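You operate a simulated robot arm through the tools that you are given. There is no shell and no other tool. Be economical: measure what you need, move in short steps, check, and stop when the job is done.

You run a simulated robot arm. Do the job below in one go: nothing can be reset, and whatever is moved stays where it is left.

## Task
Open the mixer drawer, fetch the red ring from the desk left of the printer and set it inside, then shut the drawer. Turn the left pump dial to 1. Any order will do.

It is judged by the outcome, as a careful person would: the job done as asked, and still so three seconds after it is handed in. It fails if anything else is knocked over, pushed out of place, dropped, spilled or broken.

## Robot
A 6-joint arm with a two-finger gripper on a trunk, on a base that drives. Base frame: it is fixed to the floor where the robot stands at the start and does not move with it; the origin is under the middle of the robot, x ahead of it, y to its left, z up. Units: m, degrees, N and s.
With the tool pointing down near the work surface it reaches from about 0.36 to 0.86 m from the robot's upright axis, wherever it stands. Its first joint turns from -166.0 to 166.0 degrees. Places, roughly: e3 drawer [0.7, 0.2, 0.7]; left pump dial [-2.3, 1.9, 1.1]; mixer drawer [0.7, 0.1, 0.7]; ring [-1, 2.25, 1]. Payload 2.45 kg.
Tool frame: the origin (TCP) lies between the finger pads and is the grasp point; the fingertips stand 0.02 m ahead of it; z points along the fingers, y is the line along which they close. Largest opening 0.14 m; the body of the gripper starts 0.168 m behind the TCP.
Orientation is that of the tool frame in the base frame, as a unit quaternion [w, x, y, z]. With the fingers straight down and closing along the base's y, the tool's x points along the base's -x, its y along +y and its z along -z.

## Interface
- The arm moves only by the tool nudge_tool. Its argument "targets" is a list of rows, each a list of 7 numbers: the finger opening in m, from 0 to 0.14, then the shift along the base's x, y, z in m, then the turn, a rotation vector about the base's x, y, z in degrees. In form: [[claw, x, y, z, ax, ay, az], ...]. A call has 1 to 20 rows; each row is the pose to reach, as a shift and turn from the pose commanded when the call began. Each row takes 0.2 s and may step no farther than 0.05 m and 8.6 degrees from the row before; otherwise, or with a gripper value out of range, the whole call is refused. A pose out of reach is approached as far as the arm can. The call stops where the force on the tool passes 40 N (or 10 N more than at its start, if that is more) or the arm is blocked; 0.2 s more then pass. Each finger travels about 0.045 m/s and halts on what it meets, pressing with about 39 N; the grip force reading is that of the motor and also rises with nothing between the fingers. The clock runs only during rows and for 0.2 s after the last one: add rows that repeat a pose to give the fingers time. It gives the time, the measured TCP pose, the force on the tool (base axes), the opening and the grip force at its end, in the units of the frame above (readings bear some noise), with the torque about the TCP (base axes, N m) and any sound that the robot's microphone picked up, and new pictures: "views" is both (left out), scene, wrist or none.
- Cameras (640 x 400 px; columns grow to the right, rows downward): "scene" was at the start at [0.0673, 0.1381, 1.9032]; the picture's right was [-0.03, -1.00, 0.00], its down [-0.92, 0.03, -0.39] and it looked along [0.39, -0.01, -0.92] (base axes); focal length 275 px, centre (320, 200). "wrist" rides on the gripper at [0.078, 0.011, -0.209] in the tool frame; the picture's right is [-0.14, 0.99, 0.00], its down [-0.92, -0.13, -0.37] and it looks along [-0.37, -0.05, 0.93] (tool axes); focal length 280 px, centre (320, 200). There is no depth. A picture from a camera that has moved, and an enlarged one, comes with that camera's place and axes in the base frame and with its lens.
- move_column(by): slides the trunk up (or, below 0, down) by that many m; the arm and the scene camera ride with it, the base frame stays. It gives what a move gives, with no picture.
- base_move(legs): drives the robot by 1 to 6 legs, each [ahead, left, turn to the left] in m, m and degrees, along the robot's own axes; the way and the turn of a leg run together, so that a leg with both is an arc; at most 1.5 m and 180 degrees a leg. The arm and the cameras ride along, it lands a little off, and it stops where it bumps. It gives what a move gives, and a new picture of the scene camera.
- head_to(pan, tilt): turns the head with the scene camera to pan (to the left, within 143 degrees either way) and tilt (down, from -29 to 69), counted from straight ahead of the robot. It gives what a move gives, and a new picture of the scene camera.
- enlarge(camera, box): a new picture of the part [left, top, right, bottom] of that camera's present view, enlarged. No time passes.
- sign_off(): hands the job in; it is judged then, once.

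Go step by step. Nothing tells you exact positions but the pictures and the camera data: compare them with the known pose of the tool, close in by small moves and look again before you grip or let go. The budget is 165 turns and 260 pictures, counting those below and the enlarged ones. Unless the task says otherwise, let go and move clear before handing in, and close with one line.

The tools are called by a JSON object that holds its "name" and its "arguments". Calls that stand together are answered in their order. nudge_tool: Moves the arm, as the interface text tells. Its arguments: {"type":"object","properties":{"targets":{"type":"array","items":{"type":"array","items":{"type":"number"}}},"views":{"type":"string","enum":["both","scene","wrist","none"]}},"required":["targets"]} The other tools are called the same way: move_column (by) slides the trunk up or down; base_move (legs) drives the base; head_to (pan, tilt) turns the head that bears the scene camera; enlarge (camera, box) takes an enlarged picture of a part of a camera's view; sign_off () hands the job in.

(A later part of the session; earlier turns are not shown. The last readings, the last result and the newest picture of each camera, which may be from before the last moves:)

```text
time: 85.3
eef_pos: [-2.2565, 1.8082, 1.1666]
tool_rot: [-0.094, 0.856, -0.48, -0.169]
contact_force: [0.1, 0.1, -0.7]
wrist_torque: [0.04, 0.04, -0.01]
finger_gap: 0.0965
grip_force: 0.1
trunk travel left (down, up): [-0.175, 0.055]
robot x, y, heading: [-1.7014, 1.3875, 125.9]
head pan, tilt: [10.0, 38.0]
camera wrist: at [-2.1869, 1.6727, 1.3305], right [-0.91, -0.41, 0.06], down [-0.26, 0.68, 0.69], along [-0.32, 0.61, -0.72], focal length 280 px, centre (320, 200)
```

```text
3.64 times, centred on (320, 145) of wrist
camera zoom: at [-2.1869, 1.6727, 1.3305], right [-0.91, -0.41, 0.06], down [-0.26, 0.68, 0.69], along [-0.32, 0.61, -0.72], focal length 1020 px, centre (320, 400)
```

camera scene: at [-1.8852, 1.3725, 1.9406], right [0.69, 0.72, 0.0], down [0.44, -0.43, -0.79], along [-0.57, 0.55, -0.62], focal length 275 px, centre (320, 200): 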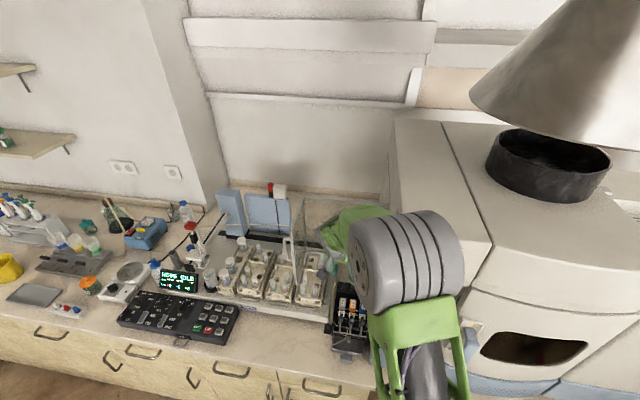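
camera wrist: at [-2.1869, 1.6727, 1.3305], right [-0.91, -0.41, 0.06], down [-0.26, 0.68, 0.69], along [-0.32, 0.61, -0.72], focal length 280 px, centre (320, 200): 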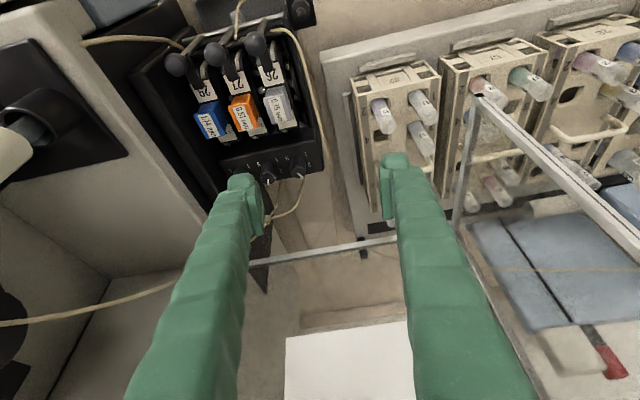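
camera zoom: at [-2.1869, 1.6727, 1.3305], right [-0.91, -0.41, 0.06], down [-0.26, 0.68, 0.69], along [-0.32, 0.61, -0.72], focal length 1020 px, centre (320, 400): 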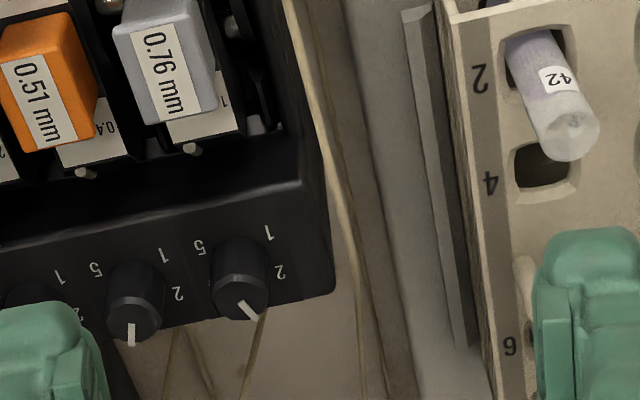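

Seen from above, the left knob has already turned about 30° toward 1, and the middle one looks nudged a little and will need restoring. I'll switch to a front–back grip with a smaller lean, which keeps clear of the neighbours.

{"name": "nudge_tool", "arguments": {"targets": [[0.09, 0, 0, 0, 1.63, -2.65, 7.59], [0.08, 0, 0, 0, 3.26, -5.3, 15.18], [0.07, 0, 0, 0, 4.89, -7.95, 22.77], [0.06, 0, 0, 0, 6.52, -10.6, 30.36], [0.05, 0, 0, 0, 8.15, -13.25, 37.95], [0.05, 0, 0, 0, 9.78, -15.9, 45.54], [0.05, 0, 0, 0, 11.41, -18.55, 53.13], [0.05, 0, 0, 0, 13.04, -21.2, 60.72], [0.05, 0, 0, 0, 14.67, -23.85, 68.31], [0.05, 0, 0, 0, 16.3, -26.5, 75.9], [0.05, 0, 0, 0, 17.9, -29.1, 83.4]], "views": "none"}}

{"name": "nudge_tool", "arguments": {"targets": [[0.05, 0, 0, 0, 0, 0, -7], [0.05, 0, 0, 0, 0, 0, -14], [0.05, 0, 0, 0, 0, 0, -21]], "views": "none"}}

{"name": "nudge_tool", "arguments": {"targets": [[0.05, 0, 0, 0, -4.91, -0.95, 0], [0.05, 0, 0, 0, -9.82, -1.89, 0], [0.05, 0, 0, 0, -9.82, -1.89, 0]], "views": "wrist"}}

{"name": "enlarge", "arguments": {"camera": "wrist", "box": [200, 60, 360, 190]}}

```text
time: 87.7
eef_pos: [-2.2571, 1.809, 1.167]
tool_rot: [-0.185, 0.944, 0.267, -0.051]
contact_force: [0.4, -0.5, 0.1]
wrist_torque: [0.0, 0.02, 0.01]
finger_gap: 0.0499
grip_force: 0.0
trunk travel left (down, up): [-0.175, 0.055]
robot x, y, heading: [-1.7002, 1.381, 126.3]
head pan, tilt: [10.0, 38.0]
```

```text
time: 88.5
eef_pos: [-2.2573, 1.8082, 1.1662]
tool_rot: [-0.192, 0.977, 0.088, -0.016]
contact_force: [0.3, 0.6, -0.6]
wrist_torque: [-0.01, -0.04, -0.02]
finger_gap: 0.0502
grip_force: 0.1
trunk travel left (down, up): [-0.175, 0.055]
robot x, y, heading: [-1.702, 1.3871, 126.1]
head pan, tilt: [10.0, 38.0]
```

```text
time: 89.3
eef_pos: [-2.2558, 1.8089, 1.1667]
tool_rot: [-0.105, 0.99, 0.091, -0.009]
contact_force: [0.1, -0.4, 0.6]
wrist_torque: [0.04, 0.04, 0.02]
finger_gap: 0.0498
grip_force: 0.1
trunk travel left (down, up): [-0.175, 0.055]
robot x, y, heading: [-1.7021, 1.387, 126.2]
head pan, tilt: [10.0, 38.0]
camera wrist: at [-2.1703, 1.7689, 1.3688], right [0.04, -0.98, -0.21], down [-0.91, -0.12, 0.39], along [-0.4, 0.17, -0.9], focal length 280 px, centre (320, 200)
```

wrist: 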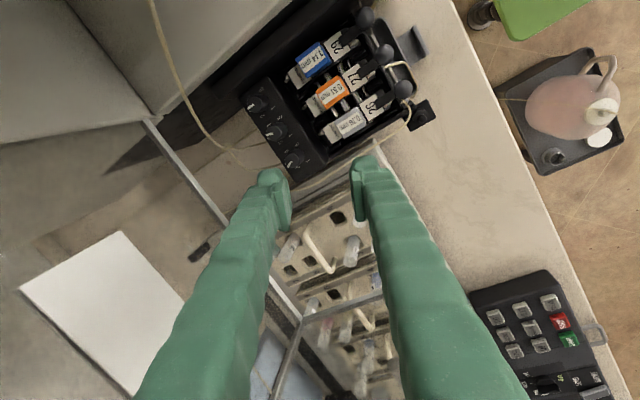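

```text
3.08 times, centred on (280, 125) of wrist
camera zoom: at [-2.1703, 1.7689, 1.3688], right [0.04, -0.98, -0.21], down [-0.91, -0.12, 0.39], along [-0.4, 0.17, -0.9], focal length 863 px, centre (443, 431)
```

zoom: 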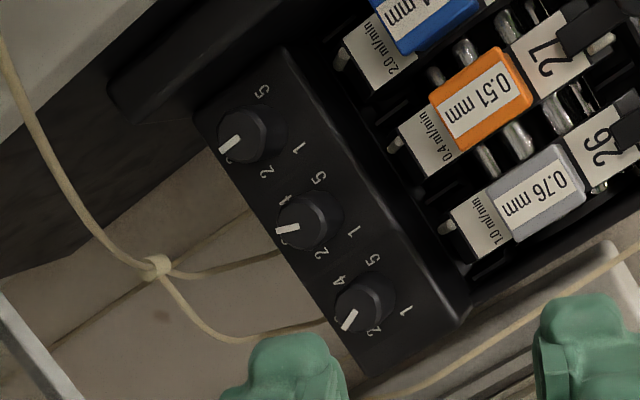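

{"name": "enlarge", "arguments": {"camera": "wrist", "box": [240, 80, 330, 180]}}

```text
4.00 times, centred on (285, 130) of wrist
camera zoom: at [-2.1703, 1.7689, 1.3688], right [0.04, -0.98, -0.21], down [-0.91, -0.12, 0.39], along [-0.4, 0.17, -0.9], focal length 1122 px, centre (460, 480)
```

zoom: 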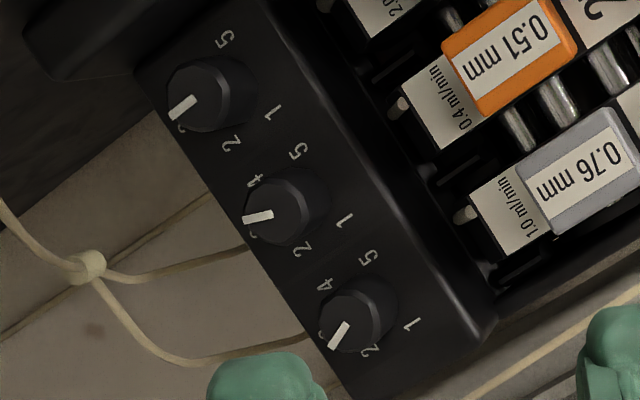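

Clear view now: left knob about 12° past 3, middle knob about 30° the wrong way, right one untouched. I'll move above the left knob with the front–back grip.

{"name": "nudge_tool", "arguments": {"targets": [[0.04, -0.002, 0.024, -0.015, 0, 0, 0], [0.03, -0.0038, 0.0479, -0.035, 0, 0, 0], [0.028, -0.0038, 0.0479, -0.0617, 0, 0, 0], [0.028, -0.0038, 0.0479, -0.0617, 0, 0, 0], [0.028, -0.0038, 0.0479, -0.0617, 0, 0, 0]], "views": "wrist"}}

{"name": "enlarge", "arguments": {"camera": "wrist", "box": [260, 130, 380, 230]}}

```text
time: 90.5
eef_pos: [-2.2602, 1.8587, 1.1056]
tool_rot: [-0.105, 0.99, 0.092, -0.009]
contact_force: [-0.2, -0.2, -0.2]
wrist_torque: [-0.04, 0.01, 0.0]
finger_gap: 0.028
grip_force: 0.1
trunk travel left (down, up): [-0.175, 0.055]
robot x, y, heading: [-1.7048, 1.3915, 126.1]
head pan, tilt: [10.0, 38.0]
camera wrist: at [-2.1739, 1.8184, 1.3062], right [0.04, -0.98, -0.21], down [-0.91, -0.12, 0.39], along [-0.4, 0.17, -0.9], focal length 280 px, centre (320, 200)
```

wrist: 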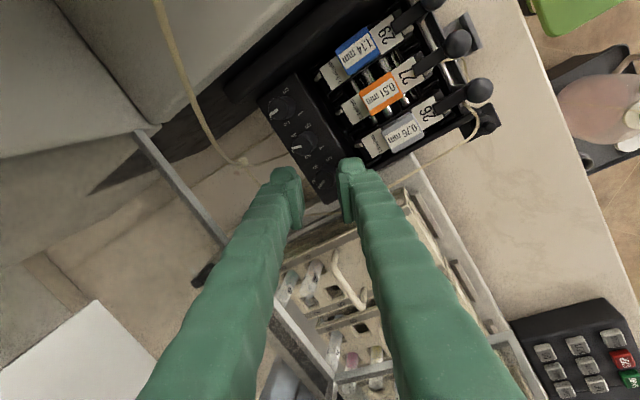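

```text
4.00 times, centred on (320, 180) of wrist
camera zoom: at [-2.1739, 1.8184, 1.3062], right [0.04, -0.98, -0.21], down [-0.91, -0.12, 0.39], along [-0.4, 0.17, -0.9], focal length 1122 px, centre (320, 280)
```

zoom: 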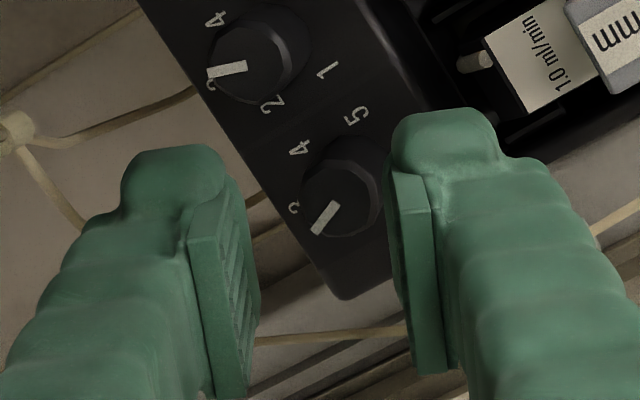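

{"name": "nudge_tool", "arguments": {"targets": [[0.028, 0, 0, -0.008, 0, 0, 0], [0.028, 0, -0.001, -0.016, 0, 0, 0], [0.028, 0, -0.001, -0.021, 0, 0, 0], [0.028, 0, -0.001, -0.025, 0, 0, 0]], "views": "wrist"}}

{"name": "enlarge", "arguments": {"camera": "wrist", "box": [260, 130, 380, 230]}}

```text
time: 91.5
eef_pos: [-2.2597, 1.8552, 1.08]
tool_rot: [-0.105, 0.99, 0.091, -0.009]
contact_force: [-0.4, 0.1, 0.6]
wrist_torque: [0.0, 0.03, 0.0]
finger_gap: 0.028
grip_force: 0.1
trunk travel left (down, up): [-0.175, 0.055]
robot x, y, heading: [-1.7025, 1.3882, 126.0]
head pan, tilt: [10.0, 38.0]
camera wrist: at [-2.1739, 1.8163, 1.2808], right [0.04, -0.98, -0.21], down [-0.91, -0.12, 0.39], along [-0.4, 0.17, -0.9], focal length 280 px, centre (320, 200)
```

wrist: 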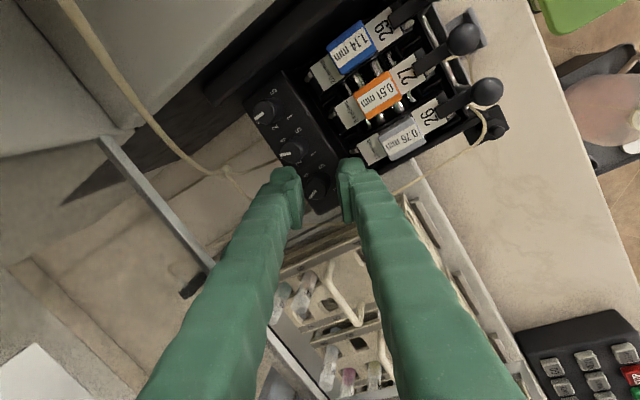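

```text
4.00 times, centred on (320, 180) of wrist
camera zoom: at [-2.1739, 1.8163, 1.2808], right [0.04, -0.98, -0.21], down [-0.91, -0.12, 0.39], along [-0.4, 0.17, -0.9], focal length 1122 px, centre (320, 280)
```

zoom: 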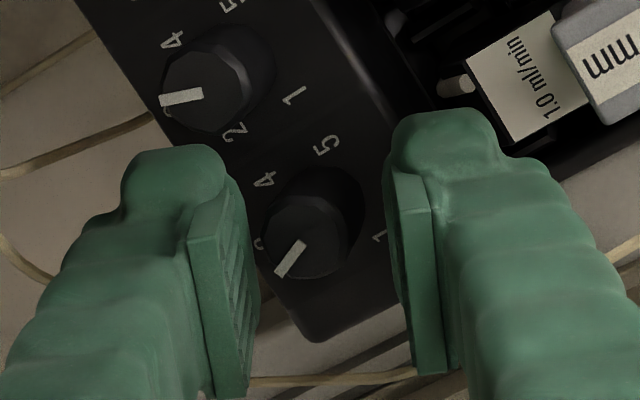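

{"name": "nudge_tool", "arguments": {"targets": [[0.028, -0.0003, 0.0025, -0.0015, 0, 0, 0], [0.028, -0.0003, 0.0025, -0.003, 0, 0, 0], [0.014, -0.0003, 0.0025, -0.003, 0, 0, 0], [0.005, -0.0003, 0.0025, -0.003, 0, 0, 0], [0.005, -0.0003, 0.0025, -0.003, 0, 0, 0]], "views": "wrist"}}

{"name": "enlarge", "arguments": {"camera": "wrist", "box": [260, 130, 380, 230]}}

```text
time: 92.7
eef_pos: [-2.2603, 1.859, 1.0764]
tool_rot: [-0.106, 0.99, 0.091, -0.009]
contact_force: [-0.4, -2.2, -0.5]
wrist_torque: [-0.22, 0.0, -0.01]
finger_gap: 0.0183
grip_force: 43.4
trunk travel left (down, up): [-0.175, 0.055]
robot x, y, heading: [-1.7041, 1.3885, 126.0]
head pan, tilt: [10.0, 38.0]
camera wrist: at [-2.1745, 1.8185, 1.2779], right [0.04, -0.98, -0.21], down [-0.91, -0.12, 0.39], along [-0.4, 0.17, -0.9], focal length 280 px, centre (320, 200)
```

wrist: 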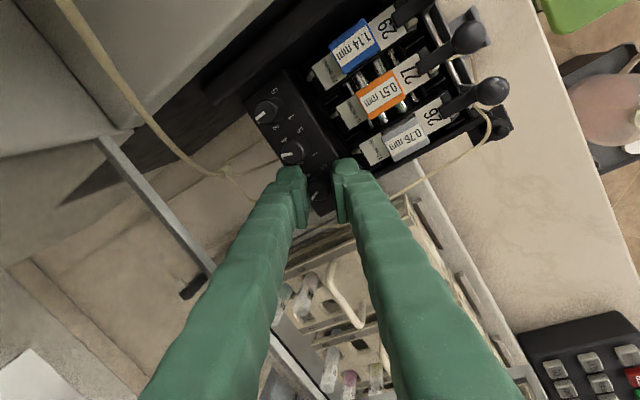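

```text
4.00 times, centred on (320, 180) of wrist
camera zoom: at [-2.1745, 1.8185, 1.2779], right [0.04, -0.98, -0.21], down [-0.91, -0.12, 0.39], along [-0.4, 0.17, -0.9], focal length 1122 px, centre (320, 280)
```

zoom: 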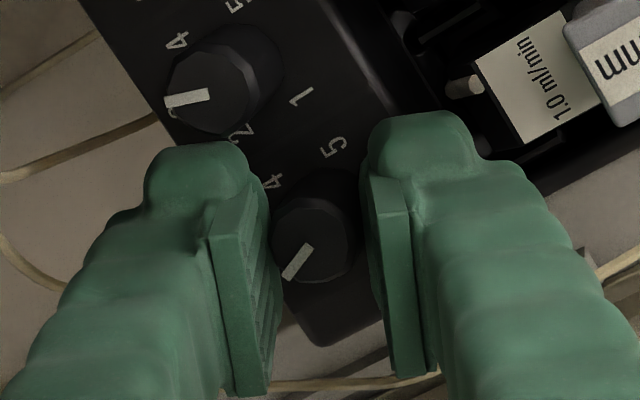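

Firm grip (18 mm). Turning 45° counter-clockwise about the knob axis.

{"name": "nudge_tool", "arguments": {"targets": [[0.005, 0.0004, 0.0001, 0, 0, 0, 7.5], [0.005, 0.0008, 0.0003, 0, 0, 0, 15], [0.005, 0.0012, 0.0005, 0, 0, 0, 22.5], [0.005, 0.0015, 0.0007, 0, 0, 0, 30], [0.005, 0.0018, 0.001, 0, 0, 0, 37.5], [0.005, 0.002, 0.0013, 0, 0, 0, 45], [0.005, 0.002, 0.0013, 0, 0, 0, 45]], "views": "wrist"}}

{"name": "enlarge", "arguments": {"camera": "wrist", "box": [260, 130, 380, 230]}}

```text
time: 94.3
eef_pos: [-2.2578, 1.8576, 1.0772]
tool_rot: [-0.094, 0.879, 0.464, -0.049]
contact_force: [0.8, -17.9, -1.6]
wrist_torque: [-0.54, -0.24, -0.01]
finger_gap: 0.0187
grip_force: 43.8
trunk travel left (down, up): [-0.175, 0.055]
robot x, y, heading: [-1.6976, 1.3867, 126.3]
head pan, tilt: [10.0, 38.0]
camera wrist: at [-2.1697, 1.8905, 1.278], right [0.72, -0.66, -0.21], down [-0.56, -0.73, 0.39], along [-0.41, -0.16, -0.9], focal length 280 px, centre (320, 200)
```

wrist: 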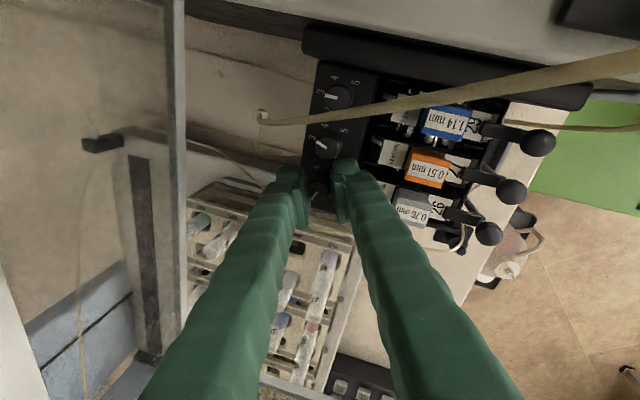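

```text
4.00 times, centred on (320, 180) of wrist
camera zoom: at [-2.1697, 1.8905, 1.278], right [0.72, -0.66, -0.21], down [-0.56, -0.73, 0.39], along [-0.41, -0.16, -0.9], focal length 1122 px, centre (320, 280)
```

zoom: 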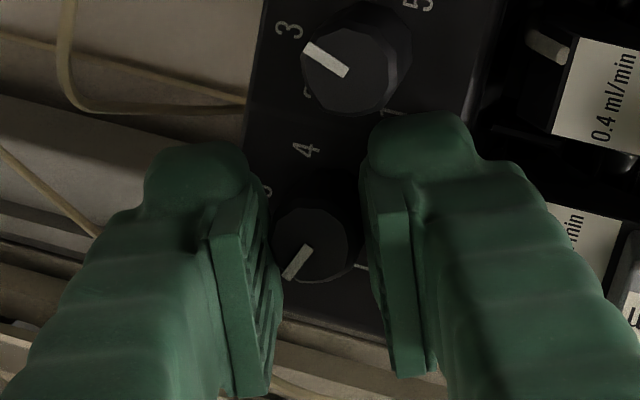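

The knob followed the turn. Now I'll release, lift, swing back 53°, and come down again.

{"name": "nudge_tool", "arguments": {"targets": [[0.03, 0, 0, 0, 0, 0, 0], [0.03, 0, 0, 0, 0, 0, 0], [0.03, 0, 0, 0.015, 0, 0, 0], [0.03, 0, 0, 0.035, 0, 0, 0], [0.03, -0.0004, -0.0002, 0.035, 0, 0, -8], [0.03, -0.0008, -0.0004, 0.035, 0, 0, -16], [0.03, -0.0012, -0.0006, 0.035, 0, 0, -24], [0.03, -0.0016, -0.0008, 0.035, 0, 0, -32], [0.03, -0.002, -0.001, 0.035, 0, 0, -40], [0.03, -0.0023, -0.0012, 0.035, 0, 0, -47], [0.03, -0.0025, -0.0014, 0.035, 0, 0, -53], [0.03, -0.0025, -0.0014, 0.035, 0, 0, -53]], "views": "wrist"}}

{"name": "enlarge", "arguments": {"camera": "wrist", "box": [240, 110, 380, 230]}}

```text
time: 96.9
eef_pos: [-2.2609, 1.8579, 1.1115]
tool_rot: [-0.106, 0.994, 0.02, -0.001]
contact_force: [-0.1, 0.4, -0.1]
wrist_torque: [0.0, 0.02, -0.01]
finger_gap: 0.0298
grip_force: 0.1
trunk travel left (down, up): [-0.175, 0.055]
robot x, y, heading: [-1.702, 1.3855, 125.9]
head pan, tilt: [10.0, 38.0]
camera wrist: at [-2.1814, 1.8066, 1.3131], right [-0.1, -0.97, -0.21], down [-0.92, 0.01, 0.39], along [-0.37, 0.23, -0.9], focal length 280 px, centre (320, 200)
```

wrist: 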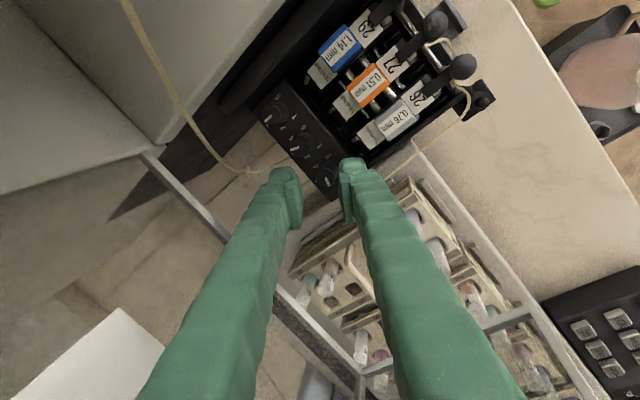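

```text
3.33 times, centred on (310, 170) of wrist
camera zoom: at [-2.1814, 1.8066, 1.3131], right [-0.1, -0.97, -0.21], down [-0.92, 0.01, 0.39], along [-0.37, 0.23, -0.9], focal length 935 px, centre (353, 300)
```

zoom: 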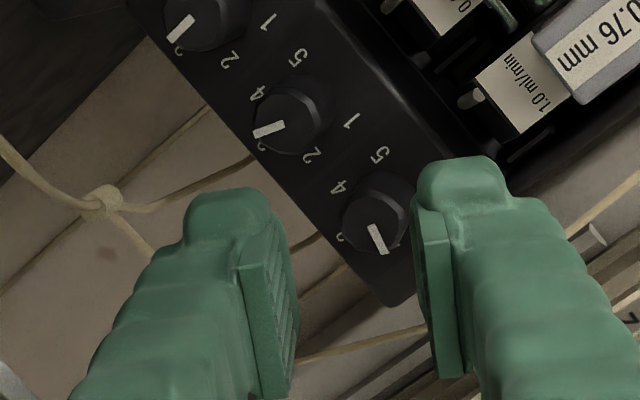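

{"name": "nudge_tool", "arguments": {"targets": [[0.03, 0, 0, -0.015, 0, 0, 0], [0.03, 0, 0, -0.025, 0, 0, 0], [0.03, 0, 0, -0.035, 0, 0, 0], [0.014, 0, 0, -0.035, 0, 0, 0], [0.005, 0, 0, -0.035, 0, 0, 0], [0.005, 0, 0, -0.035, 0, 0, 0]], "views": "wrist"}}

{"name": "enlarge", "arguments": {"camera": "wrist", "box": [260, 130, 380, 230]}}

```text
time: 98.3
eef_pos: [-2.261, 1.8587, 1.0784]
tool_rot: [-0.105, 0.994, 0.021, -0.001]
contact_force: [-1.6, 5.2, -4.3]
wrist_torque: [-0.09, 0.05, -0.01]
finger_gap: 0.0185
grip_force: 39.4
trunk travel left (down, up): [-0.175, 0.055]
robot x, y, heading: [-1.7017, 1.3864, 126.1]
head pan, tilt: [10.0, 38.0]
camera wrist: at [-2.1816, 1.8072, 1.2779], right [-0.1, -0.97, -0.21], down [-0.92, 0.01, 0.39], along [-0.37, 0.23, -0.9], focal length 280 px, centre (320, 200)
```

wrist: 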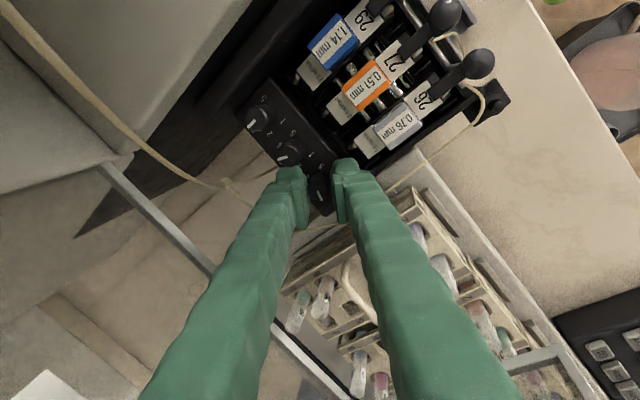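

```text
4.00 times, centred on (320, 180) of wrist
camera zoom: at [-2.1816, 1.8072, 1.2779], right [-0.1, -0.97, -0.21], down [-0.92, 0.01, 0.39], along [-0.37, 0.23, -0.9], focal length 1122 px, centre (320, 280)
```

zoom: 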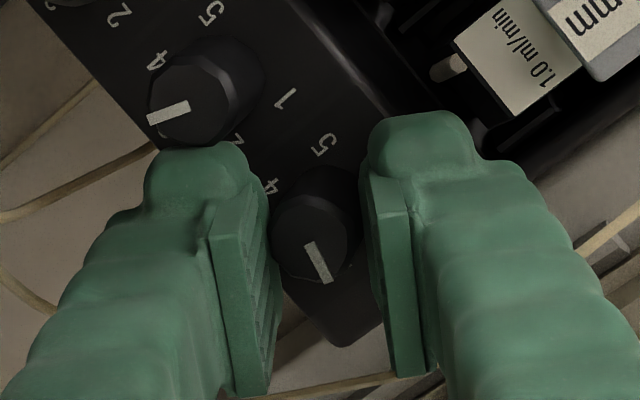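

{"name": "nudge_tool", "arguments": {"targets": [[0.005, 0.0003, 0.0001, 0, 0, 0, 7.5], [0.005, 0.0006, 0.0002, 0, 0, 0, 15], [0.005, 0.001, 0.0004, 0, 0, 0, 22.5], [0.005, 0.0014, 0.0006, 0, 0, 0, 30], [0.005, 0.0018, 0.0008, 0, 0, 0, 37.5], [0.005, 0.0021, 0.0011, 0, 0, 0, 45], [0.005, 0.0024, 0.0014, 0, 0, 0, 52.5], [0.005, 0.0026, 0.0016, 0, 0, 0, 58], [0.005, 0.0026, 0.0016, 0, 0, 0, 58], [0.03, 0.0026, 0.0016, 0, 0, 0, 58], [0.03, 0.0026, 0.0016, 0, 0, 0, 58], [0.03, 0.0026, 0.0016, 0.015, 0, 0, 58], [0.03, 0.0026, 0.0016, 0.035, 0, 0, 58], [0.03, 0.0026, 0.0016, 0.05, 0, 0, 50], [0.03, 0.0026, 0.0016, 0.05, 0, 0, 42], [0.03, 0.0026, 0.0016, 0.05, 0, 0, 34], [0.03, 0.0026, 0.0016, 0.05, 0, 0, 26], [0.03, 0.0026, 0.0016, 0.05, 0, 0, 18], [0.03, 0.0026, 0.0016, 0.05, 0, 0, 10], [0.03, 0.0026, 0.0016, 0.05, 0, 0, 8]], "views": "wrist"}}

{"name": "enlarge", "arguments": {"camera": "wrist", "box": [240, 110, 380, 230]}}

```text
time: 102.5
eef_pos: [-2.2599, 1.8599, 1.1272]
tool_rot: [-0.105, 0.99, 0.09, -0.009]
contact_force: [0.0, -0.2, -0.8]
wrist_torque: [-0.02, 0.0, -0.01]
finger_gap: 0.0299
grip_force: 0.0
trunk travel left (down, up): [-0.175, 0.055]
robot x, y, heading: [-1.7031, 1.3838, 126.2]
head pan, tilt: [10.0, 38.0]
camera wrist: at [-2.1722, 1.8201, 1.3282], right [0.04, -0.98, -0.21], down [-0.91, -0.12, 0.39], along [-0.4, 0.18, -0.9], focal length 280 px, centre (320, 200)
```

wrist: 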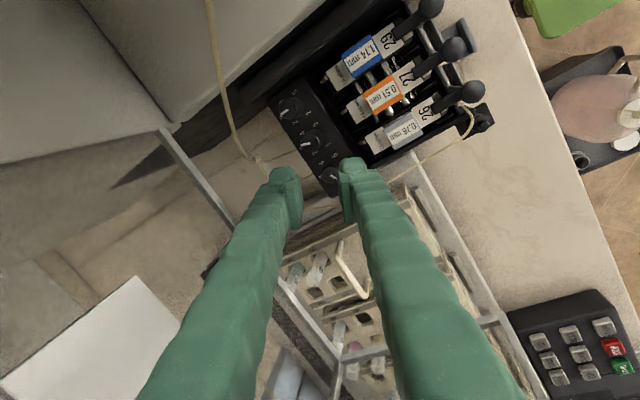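

```text
3.33 times, centred on (310, 170) of wrist
camera zoom: at [-2.1722, 1.8201, 1.3282], right [0.04, -0.98, -0.21], down [-0.91, -0.12, 0.39], along [-0.4, 0.18, -0.9], focal length 935 px, centre (353, 300)
```

zoom: 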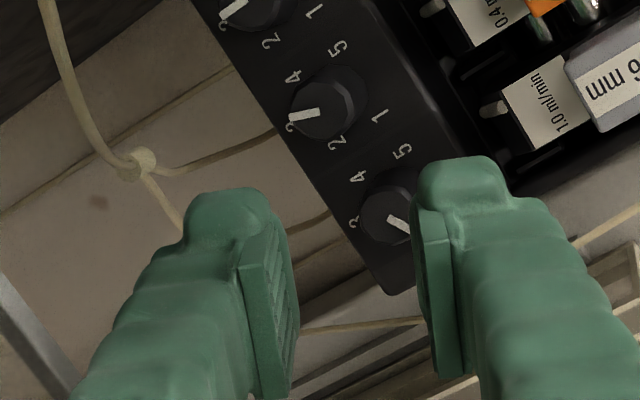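

{"name": "nudge_tool", "arguments": {"targets": [[0.03, 0.002, -0.025, 0.02, 0, 0, 0], [0.03, 0.004, -0.05, 0.04, 0, 0, 0], [0.03, 0.004, -0.05, 0.04, 0, 0, 0]], "views": "none"}}

{"name": "enlarge", "arguments": {"camera": "wrist", "box": [240, 80, 330, 180]}}

{"name": "enlarge", "arguments": {"camera": "wrist", "box": [270, 120, 320, 170]}}

```text
time: 103.3
eef_pos: [-2.2557, 1.81, 1.1699]
tool_rot: [-0.105, 0.99, 0.09, -0.009]
contact_force: [1.1, -0.2, -0.8]
wrist_torque: [-0.02, -0.01, -0.04]
finger_gap: 0.0301
grip_force: 0.0
trunk travel left (down, up): [-0.175, 0.055]
robot x, y, heading: [-1.7035, 1.3837, 125.7]
head pan, tilt: [10.0, 38.0]
```

```text
4.00 times, centred on (285, 130) of wrist
camera zoom: at [-2.1683, 1.7698, 1.3705], right [0.04, -0.98, -0.21], down [-0.92, -0.12, 0.39], along [-0.4, 0.17, -0.9], focal length 1122 px, centre (460, 480)
```

zoom: 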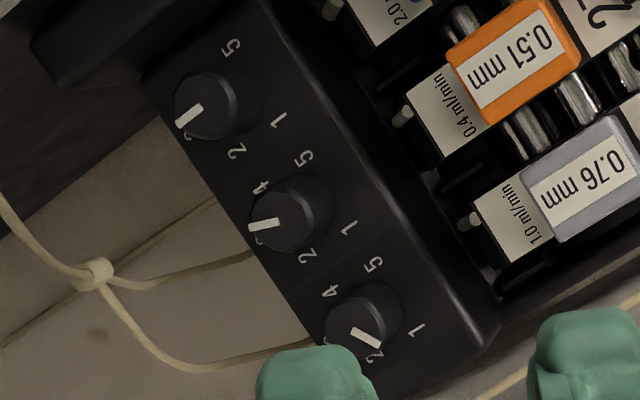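

```text
8.00 times, centred on (295, 145) of wrist
camera zoom: at [-2.1683, 1.7698, 1.3705], right [0.04, -0.98, -0.21], down [-0.92, -0.12, 0.39], along [-0.4, 0.17, -0.9], focal length 2243 px, centre (520, 640)
```

zoom: 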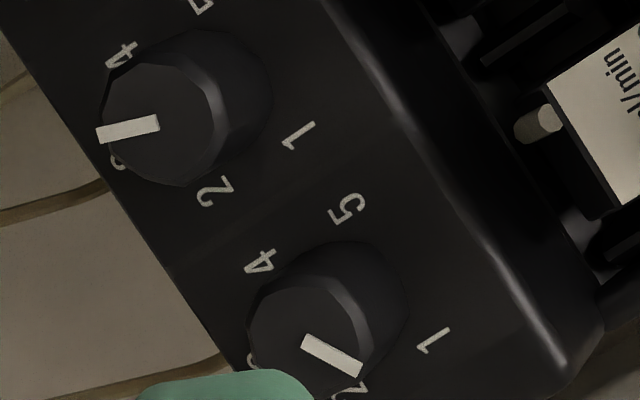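

The left pointer is now some 7° short of 1, and the middle knob needs about +22° to return to 3. I'll fix the middle knob first, moving above it.

{"name": "nudge_tool", "arguments": {"targets": [[0.03, 0.008, 0.024, 0.0, 0, 0, -4], [0.03, 0.016, 0.05, -0.01, 0, 0, -8], [0.03, 0.0242, 0.0704, -0.03, 0, 0, -8], [0.03, 0.0242, 0.0704, -0.058, 0, 0, -8], [0.03, 0.0242, 0.0704, -0.058, 0, 0, -8]], "views": "wrist"}}

{"name": "enlarge", "arguments": {"camera": "wrist", "box": [260, 130, 380, 230]}}

```text
time: 104.5
eef_pos: [-2.2304, 1.8798, 1.1088]
tool_rot: [-0.106, 0.994, 0.021, -0.002]
contact_force: [0.3, -0.6, -0.8]
wrist_torque: [-0.03, 0.05, -0.01]
finger_gap: 0.0298
grip_force: 0.1
trunk travel left (down, up): [-0.175, 0.055]
robot x, y, heading: [-1.6993, 1.385, 126.0]
head pan, tilt: [10.0, 38.0]
camera wrist: at [-2.15, 1.8286, 1.31], right [-0.1, -0.97, -0.21], down [-0.92, 0.01, 0.39], along [-0.37, 0.23, -0.9], focal length 280 px, centre (320, 200)
```

wrist: 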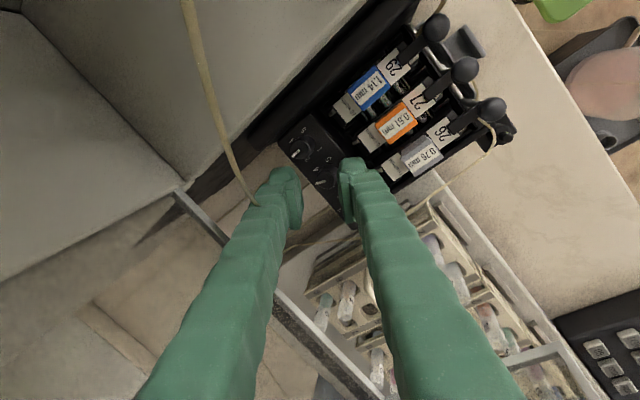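

```text
4.00 times, centred on (320, 180) of wrist
camera zoom: at [-2.15, 1.8286, 1.31], right [-0.1, -0.97, -0.21], down [-0.92, 0.01, 0.39], along [-0.37, 0.23, -0.9], focal length 1122 px, centre (320, 280)
```

zoom: 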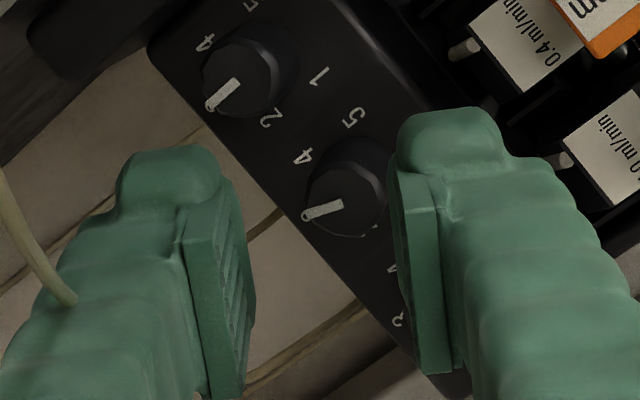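

{"name": "nudge_tool", "arguments": {"targets": [[0.03, 0, 0, -0.013, 0, 0, 0], [0.03, 0, 0, -0.023, 0, 0, 0], [0.03, 0, 0, -0.031, 0, 0, 0], [0.014, 0, 0, -0.031, 0, 0, 0], [0.005, 0, 0, -0.031, 0, 0, 0], [0.005, 0, 0, -0.031, 0, 0, 0]], "views": "wrist"}}

{"name": "enlarge", "arguments": {"camera": "wrist", "box": [260, 130, 380, 230]}}

```text
time: 105.9
eef_pos: [-2.2295, 1.8799, 1.0793]
tool_rot: [-0.105, 0.994, 0.02, -0.002]
contact_force: [3.8, -6.6, 5.2]
wrist_torque: [0.03, -0.14, 0.38]
finger_gap: 0.0182
grip_force: 22.0
trunk travel left (down, up): [-0.175, 0.055]
robot x, y, heading: [-1.7043, 1.3837, 126.2]
head pan, tilt: [10.0, 38.0]
camera wrist: at [-2.1491, 1.8278, 1.2801], right [-0.1, -0.97, -0.21], down [-0.92, 0.01, 0.39], along [-0.37, 0.23, -0.9], focal length 280 px, centre (320, 200)
```

wrist: 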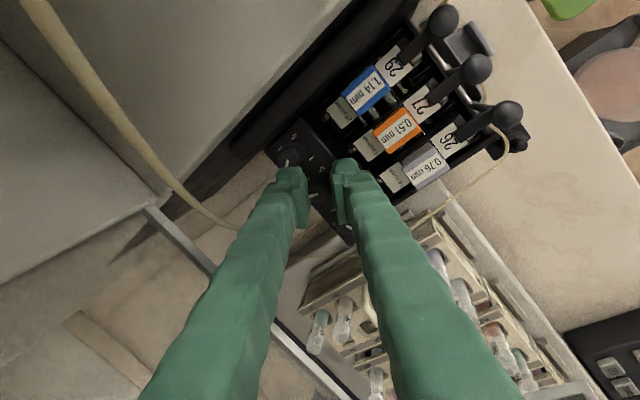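

```text
4.00 times, centred on (320, 180) of wrist
camera zoom: at [-2.1491, 1.8278, 1.2801], right [-0.1, -0.97, -0.21], down [-0.92, 0.01, 0.39], along [-0.37, 0.23, -0.9], focal length 1122 px, centre (320, 280)
```

zoom: 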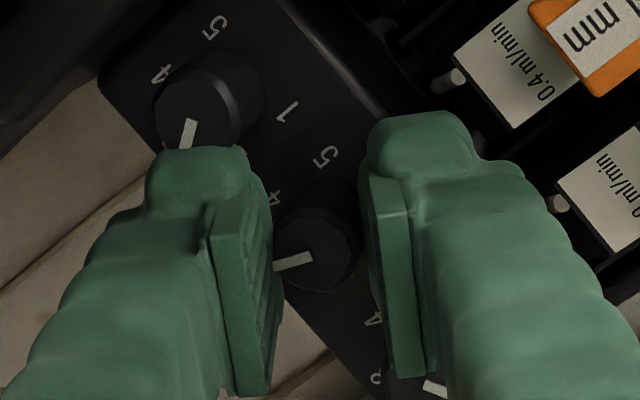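

The rear finger also brushed the right-hand knob while closing, so I'll turn the middle knob now, then lift off and check all three before any more.

{"name": "nudge_tool", "arguments": {"targets": [[0.005, 0.0004, 0.0001, 0, 0, 0, 7.5], [0.005, 0.0008, 0.0002, 0, 0, 0, 15], [0.005, 0.0011, 0.0003, 0, 0, 0, 22], [0.005, 0.0011, 0.0003, 0, 0, 0, 22], [0.026, 0.0011, 0.0003, 0, 0, 0, 22], [0.026, 0.0011, 0.0003, 0, 0, 0, 22], [0.026, 0.0011, 0.0003, 0.015, 0, 0, 22], [0.026, 0.0011, 0.0003, 0.04, 0, 0, 22], [0.026, -0.01, -0.03, 0.07, 0, 0, 22], [0.026, -0.026, -0.07, 0.09, 0, 0, 14], [0.026, -0.026, -0.07, 0.09, 0, 0, 8], [0.026, -0.026, -0.07, 0.09, 0, 0, 8]], "views": "none"}}

{"name": "enlarge", "arguments": {"camera": "wrist", "box": [240, 80, 330, 180]}}

```text
time: 108.5
eef_pos: [-2.256, 1.8099, 1.1693]
tool_rot: [-0.105, 0.99, 0.091, -0.008]
contact_force: [0.5, -0.4, -0.5]
wrist_torque: [0.03, -0.02, -0.01]
finger_gap: 0.026
grip_force: 0.0
trunk travel left (down, up): [-0.175, 0.055]
robot x, y, heading: [-1.7017, 1.3871, 125.9]
head pan, tilt: [10.0, 38.0]
```

```text
4.00 times, centred on (285, 130) of wrist
camera zoom: at [-2.1705, 1.77, 1.3698], right [0.04, -0.98, -0.21], down [-0.91, -0.12, 0.39], along [-0.4, 0.18, -0.9], focal length 1122 px, centre (460, 480)
```

zoom: 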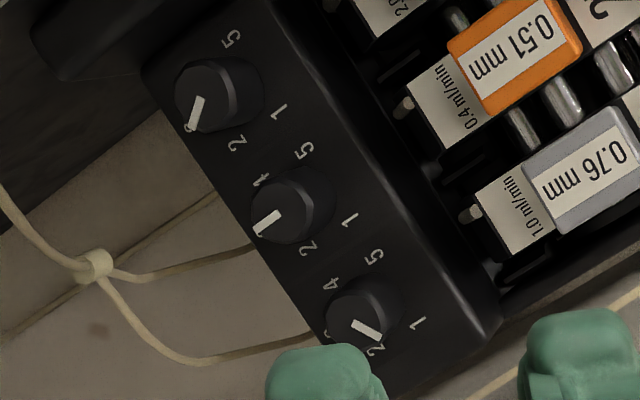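

Middle knob is back near 3; the right-hand one is about 30° off and the left needs a bit more. For the right knob I'll turn the gripper square to the row, with a slight tilt to the left to avoid the overhang.

{"name": "nudge_tool", "arguments": {"targets": [[0.026, 0, 0, 0, 0, 0, 7], [0.026, 0, 0, 0, 0, 0, 14], [0.026, 0, 0, 0, 0, 0, 21], [0.026, 0, 0, 0, 0, 0, 28], [0.026, 0, 0, 0, 0, 0, 33]], "views": "none"}}

{"name": "nudge_tool", "arguments": {"targets": [[0.026, 0, 0, 0, 3.52, -4.86, 0], [0.026, 0, 0, 0, 7.03, -9.72, 0], [0.026, 0, 0, 0, 7.03, -9.72, 0]], "views": "none"}}

{"name": "nudge_tool", "arguments": {"targets": [[0.026, 0.012, 0.03, 0, 0, 0, 0], [0.026, 0.03, 0.06, -0.01, 0, 0, 0], [0.026, 0.0532, 0.0911, -0.03, 0, 0, 0], [0.026, 0.0532, 0.0911, -0.05, 0, 0, 0], [0.026, 0.0532, 0.0911, -0.055, 0, 0, 0]], "views": "both"}}

{"name": "enlarge", "arguments": {"camera": "wrist", "box": [260, 130, 380, 230]}}

```text
time: 109.7
eef_pos: [-2.2562, 1.8102, 1.1678]
tool_rot: [-0.098, 0.924, 0.368, -0.039]
contact_force: [-0.6, -0.1, -0.2]
wrist_torque: [-0.02, -0.03, 0.01]
finger_gap: 0.0262
grip_force: 0.1
trunk travel left (down, up): [-0.175, 0.055]
robot x, y, heading: [-1.7035, 1.3887, 126.1]
head pan, tilt: [10.0, 38.0]
```

```text
time: 110.5
eef_pos: [-2.2558, 1.8102, 1.1686]
tool_rot: [-0.123, 0.916, 0.377, 0.063]
contact_force: [-0.7, -0.1, -0.2]
wrist_torque: [0.0, 0.0, 0.01]
finger_gap: 0.0258
grip_force: 0.0
trunk travel left (down, up): [-0.175, 0.055]
robot x, y, heading: [-1.7036, 1.3899, 126.4]
head pan, tilt: [10.0, 38.0]
```

```text
time: 111.7
eef_pos: [-2.204, 1.9018, 1.1136]
tool_rot: [-0.123, 0.916, 0.378, 0.063]
contact_force: [0.4, -0.1, -0.3]
wrist_torque: [-0.06, -0.05, -0.01]
finger_gap: 0.0258
grip_force: 0.0
trunk travel left (down, up): [-0.175, 0.055]
robot x, y, heading: [-1.7013, 1.3876, 126.2]
head pan, tilt: [10.0, 38.0]
camera scene: at [-1.8845, 1.3725, 1.9406], right [0.69, 0.72, 0.0], down [0.44, -0.43, -0.79], along [-0.57, 0.55, -0.62], focal length 275 px, centre (320, 200)
camera wrist: at [-2.145, 1.8898, 1.3276], right [0.6, -0.77, -0.21], down [-0.75, -0.63, 0.19], along [-0.27, 0.04, -0.96], focal length 280 px, centre (320, 200)
```

scene: 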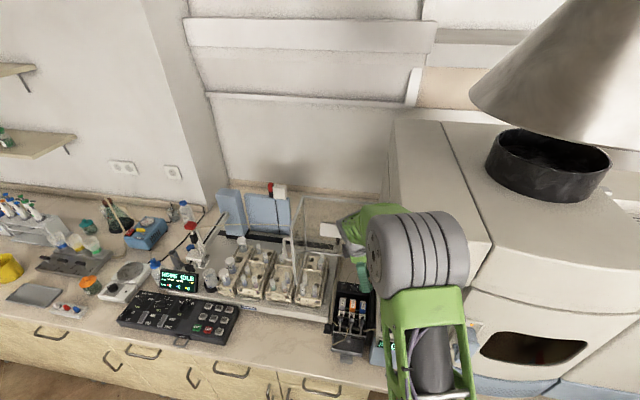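
wrist: 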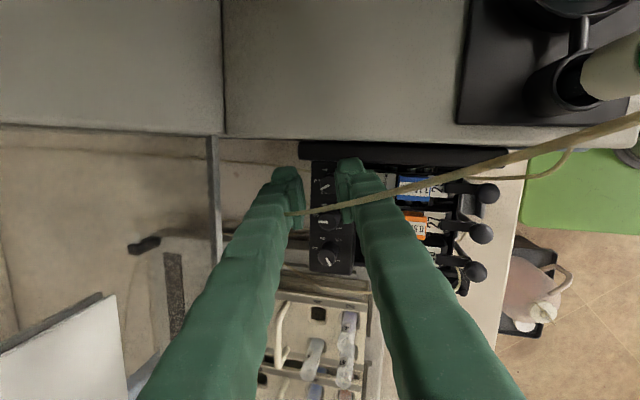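

```text
4.00 times, centred on (320, 180) of wrist
camera zoom: at [-2.145, 1.8898, 1.3276], right [0.6, -0.77, -0.21], down [-0.75, -0.63, 0.19], along [-0.27, 0.04, -0.96], focal length 1122 px, centre (320, 280)
```

zoom: 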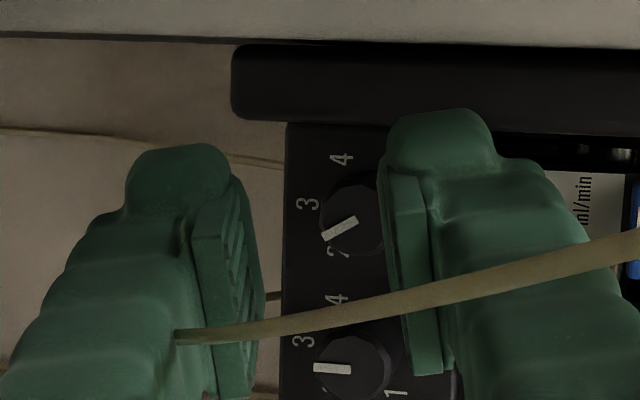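

{"name": "nudge_tool", "arguments": {"targets": [[0.026, 0, 0, -0.01, 0, 0, 0], [0.026, 0, 0, -0.02, 0, 0, 0], [0.026, 0, 0, -0.027, 0, 0, 0], [0.026, 0, 0, -0.033, 0, 0, 0]], "views": "wrist"}}

{"name": "enlarge", "arguments": {"camera": "wrist", "box": [260, 130, 380, 230]}}

```text
time: 112.7
eef_pos: [-2.2038, 1.8996, 1.0802]
tool_rot: [-0.124, 0.916, 0.377, 0.062]
contact_force: [-2.9, -3.0, 3.6]
wrist_torque: [-0.05, -0.09, -0.11]
finger_gap: 0.026
grip_force: 0.0
trunk travel left (down, up): [-0.175, 0.055]
robot x, y, heading: [-1.7035, 1.3871, 126.0]
head pan, tilt: [10.0, 38.0]
camera wrist: at [-2.1449, 1.8881, 1.2947], right [0.6, -0.77, -0.21], down [-0.75, -0.63, 0.19], along [-0.27, 0.04, -0.96], focal length 280 px, centre (320, 200)
```

wrist: 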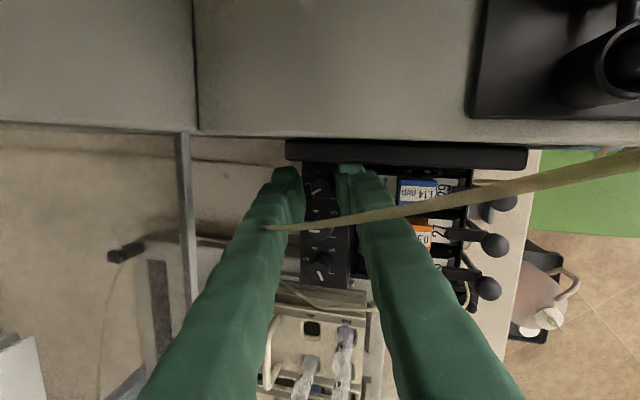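

```text
4.00 times, centred on (320, 180) of wrist
camera zoom: at [-2.1449, 1.8881, 1.2947], right [0.6, -0.77, -0.21], down [-0.75, -0.63, 0.19], along [-0.27, 0.04, -0.96], focal length 1122 px, centre (320, 280)
```

zoom: 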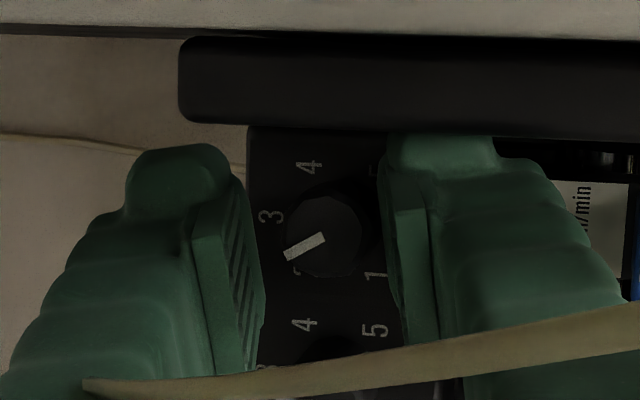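

{"name": "nudge_tool", "arguments": {"targets": [[0.026, -0.0016, -0.0012, 0, 0, 0, 0], [0.014, -0.0016, -0.0012, 0, 0, 0, 0], [0.005, -0.0016, -0.0012, 0, 0, 0, 0], [0.005, -0.0016, -0.0012, 0, 0, 0, 0], [0.005, -0.0022, -0.0009, 0, 0, 0, -7.5], [0.005, -0.0028, -0.0005, 0, 0, 0, -15], [0.005, -0.0028, -0.0005, 0, 0, 0, -15]], "views": "wrist"}}

{"name": "enlarge", "arguments": {"camera": "wrist", "box": [260, 130, 380, 230]}}

```text
time: 114.3
eef_pos: [-2.2029, 1.899, 1.0786]
tool_rot: [-0.113, 0.957, 0.254, 0.079]
contact_force: [15.7, -7.3, -12.5]
wrist_torque: [-0.31, -0.33, -0.09]
finger_gap: 0.0177
grip_force: 43.1
trunk travel left (down, up): [-0.175, 0.055]
robot x, y, heading: [-1.7004, 1.3885, 126.0]
head pan, tilt: [10.0, 38.0]
camera wrist: at [-2.1508, 1.8733, 1.2936], right [0.38, -0.9, -0.2], down [-0.89, -0.42, 0.18], along [-0.25, 0.11, -0.96], focal length 280 px, centre (320, 200)
```

wrist: 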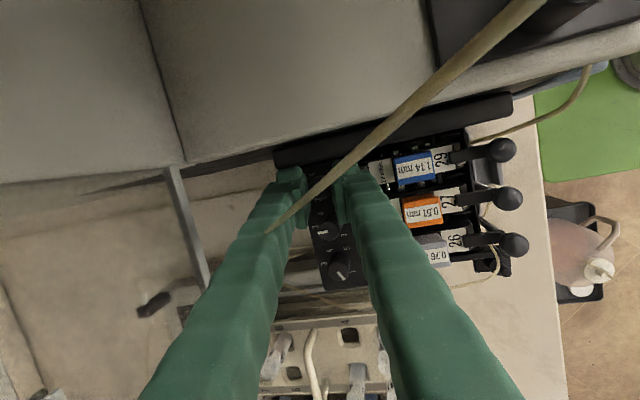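

```text
4.00 times, centred on (320, 180) of wrist
camera zoom: at [-2.1508, 1.8733, 1.2936], right [0.38, -0.9, -0.2], down [-0.89, -0.42, 0.18], along [-0.25, 0.11, -0.96], focal length 1122 px, centre (320, 280)
```

zoom: 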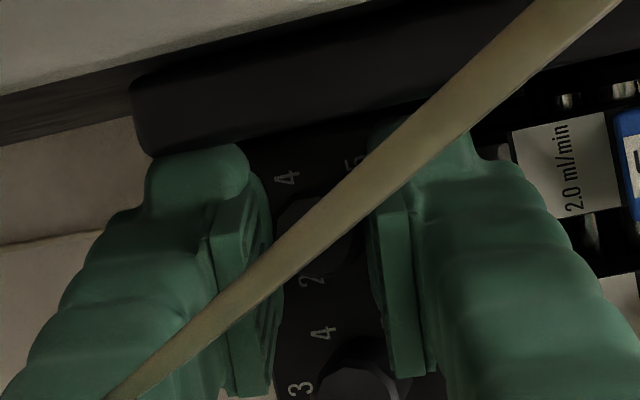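

{"name": "nudge_tool", "arguments": {"targets": [[0.005, -0.0004, 0.0003, 0, 0, 0, -5], [0.005, -0.0008, 0.0005, 0, 0, 0, -10], [0.005, -0.0008, 0.0005, 0, 0, 0, -10], [0.024, -0.0008, 0.0005, 0, 0, 0, -10], [0.024, -0.0015, 0.0, 0.002, 0, 0, -10], [0.024, -0.0015, 0.0, 0.02, 0, 0, -10], [0.024, -0.0015, -0.01, 0.05, 0, 0, -10], [0.026, -0.02, -0.05, 0.07, 0, 0, -10], [0.026, -0.048, -0.088, 0.09, 0, 0, -14], [0.026, -0.052, -0.09, 0.09, 0, 0, -18]], "views": "none"}}

{"name": "enlarge", "arguments": {"camera": "wrist", "box": [200, 40, 360, 200]}}

```text
refused: row 9 steps farther than a row can; nothing moved
```

```text
2.50 times, centred on (280, 120) of wrist
camera zoom: at [-2.1508, 1.8733, 1.2936], right [0.38, -0.9, -0.2], down [-0.89, -0.42, 0.18], along [-0.25, 0.11, -0.96], focal length 701 px, centre (420, 400)
```

zoom: 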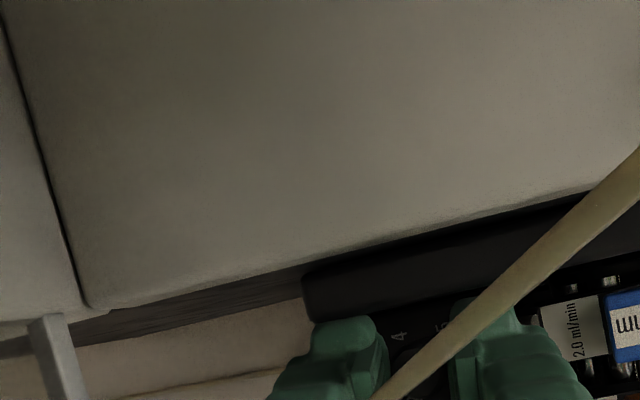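

{"name": "nudge_tool", "arguments": {"targets": [[0.005, -0.0004, 0.0003, 0, 0, 0, -5], [0.005, -0.0008, 0.0005, 0, 0, 0, -10], [0.005, -0.0008, 0.0005, 0, 0, 0, -10], [0.024, -0.0008, 0.0005, 0, 0, 0, -10], [0.024, -0.0015, 0.0, 0.002, 0, 0, -10], [0.024, -0.0015, 0.0, 0.02, 0, 0, -10], [0.024, -0.0015, -0.01, 0.05, 0, 0, -10], [0.026, -0.015, -0.04, 0.07, 0, 0, -10], [0.026, -0.035, -0.07, 0.085, 0, 0, -14], [0.026, -0.052, -0.09, 0.09, 0, 0, -18]], "views": "none"}}

{"name": "enlarge", "arguments": {"camera": "wrist", "box": [240, 80, 360, 200]}}

```text
time: 116.5
eef_pos: [-2.2593, 1.8094, 1.1707]
tool_rot: [-0.101, 0.985, 0.101, 0.095]
contact_force: [0.4, 0.3, 0.5]
wrist_torque: [0.0, -0.07, -0.01]
finger_gap: 0.0258
grip_force: 0.1
trunk travel left (down, up): [-0.175, 0.055]
robot x, y, heading: [-1.7038, 1.3884, 126.0]
head pan, tilt: [10.0, 38.0]
```

```text
3.33 times, centred on (300, 140) of wrist
camera zoom: at [-2.217, 1.7671, 1.3849], right [0.08, -0.97, -0.21], down [-0.97, -0.12, 0.19], along [-0.21, 0.19, -0.96], focal length 935 px, centre (387, 400)
```

zoom: 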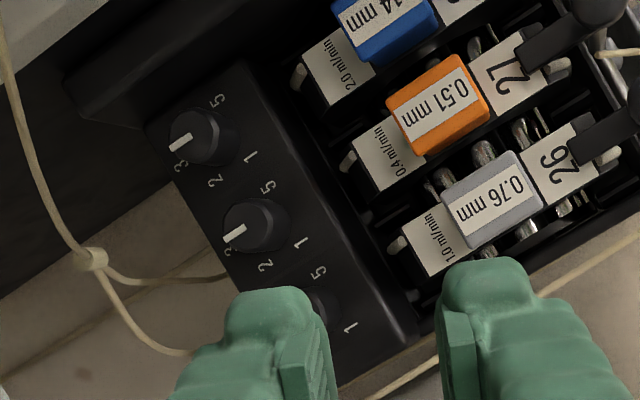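

Middle and right knobs are back at 3. Now I'll step back a little to see the left knob.

{"name": "nudge_tool", "arguments": {"targets": [[0.026, 0.02, -0.035, 0.015, 0, 0, 0], [0.026, 0.02, -0.035, 0.015, 0, 0, 0]], "views": "none"}}

{"name": "enlarge", "arguments": {"camera": "wrist", "box": [200, 80, 320, 200]}}

{"name": "enlarge", "arguments": {"camera": "wrist", "box": [240, 110, 300, 170]}}

```text
time: 117.1
eef_pos: [-2.238, 1.7788, 1.1846]
tool_rot: [-0.1, 0.985, 0.101, 0.095]
contact_force: [-0.5, -0.3, 0.2]
wrist_torque: [-0.06, 0.0, 0.0]
finger_gap: 0.026
grip_force: 0.1
trunk travel left (down, up): [-0.175, 0.055]
robot x, y, heading: [-1.7031, 1.3913, 125.9]
head pan, tilt: [10.0, 38.0]
```

```text
3.33 times, centred on (260, 140) of wrist
camera zoom: at [-2.1958, 1.7357, 1.3992], right [0.08, -0.98, -0.2], down [-0.97, -0.12, 0.19], along [-0.21, 0.18, -0.96], focal length 935 px, centre (520, 400)
```

zoom: 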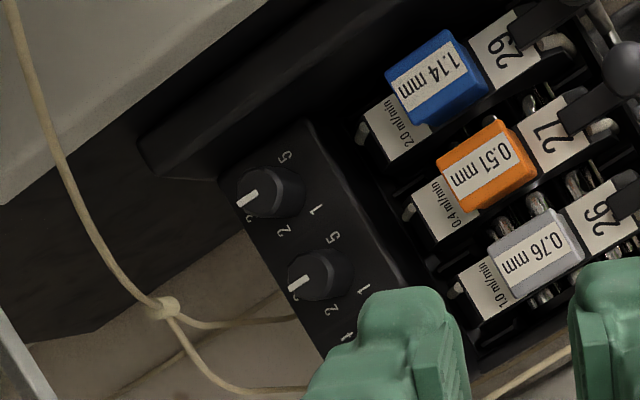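

```text
6.67 times, centred on (270, 140) of wrist
camera zoom: at [-2.1958, 1.7357, 1.3992], right [0.08, -0.98, -0.2], down [-0.97, -0.12, 0.19], along [-0.21, 0.18, -0.96], focal length 1869 px, centre (653, 600)
```

zoom: 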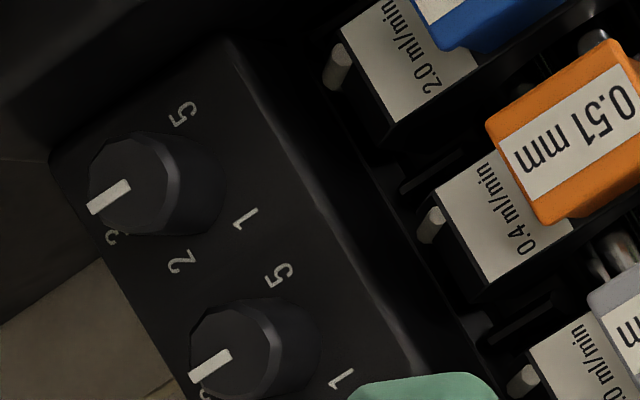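

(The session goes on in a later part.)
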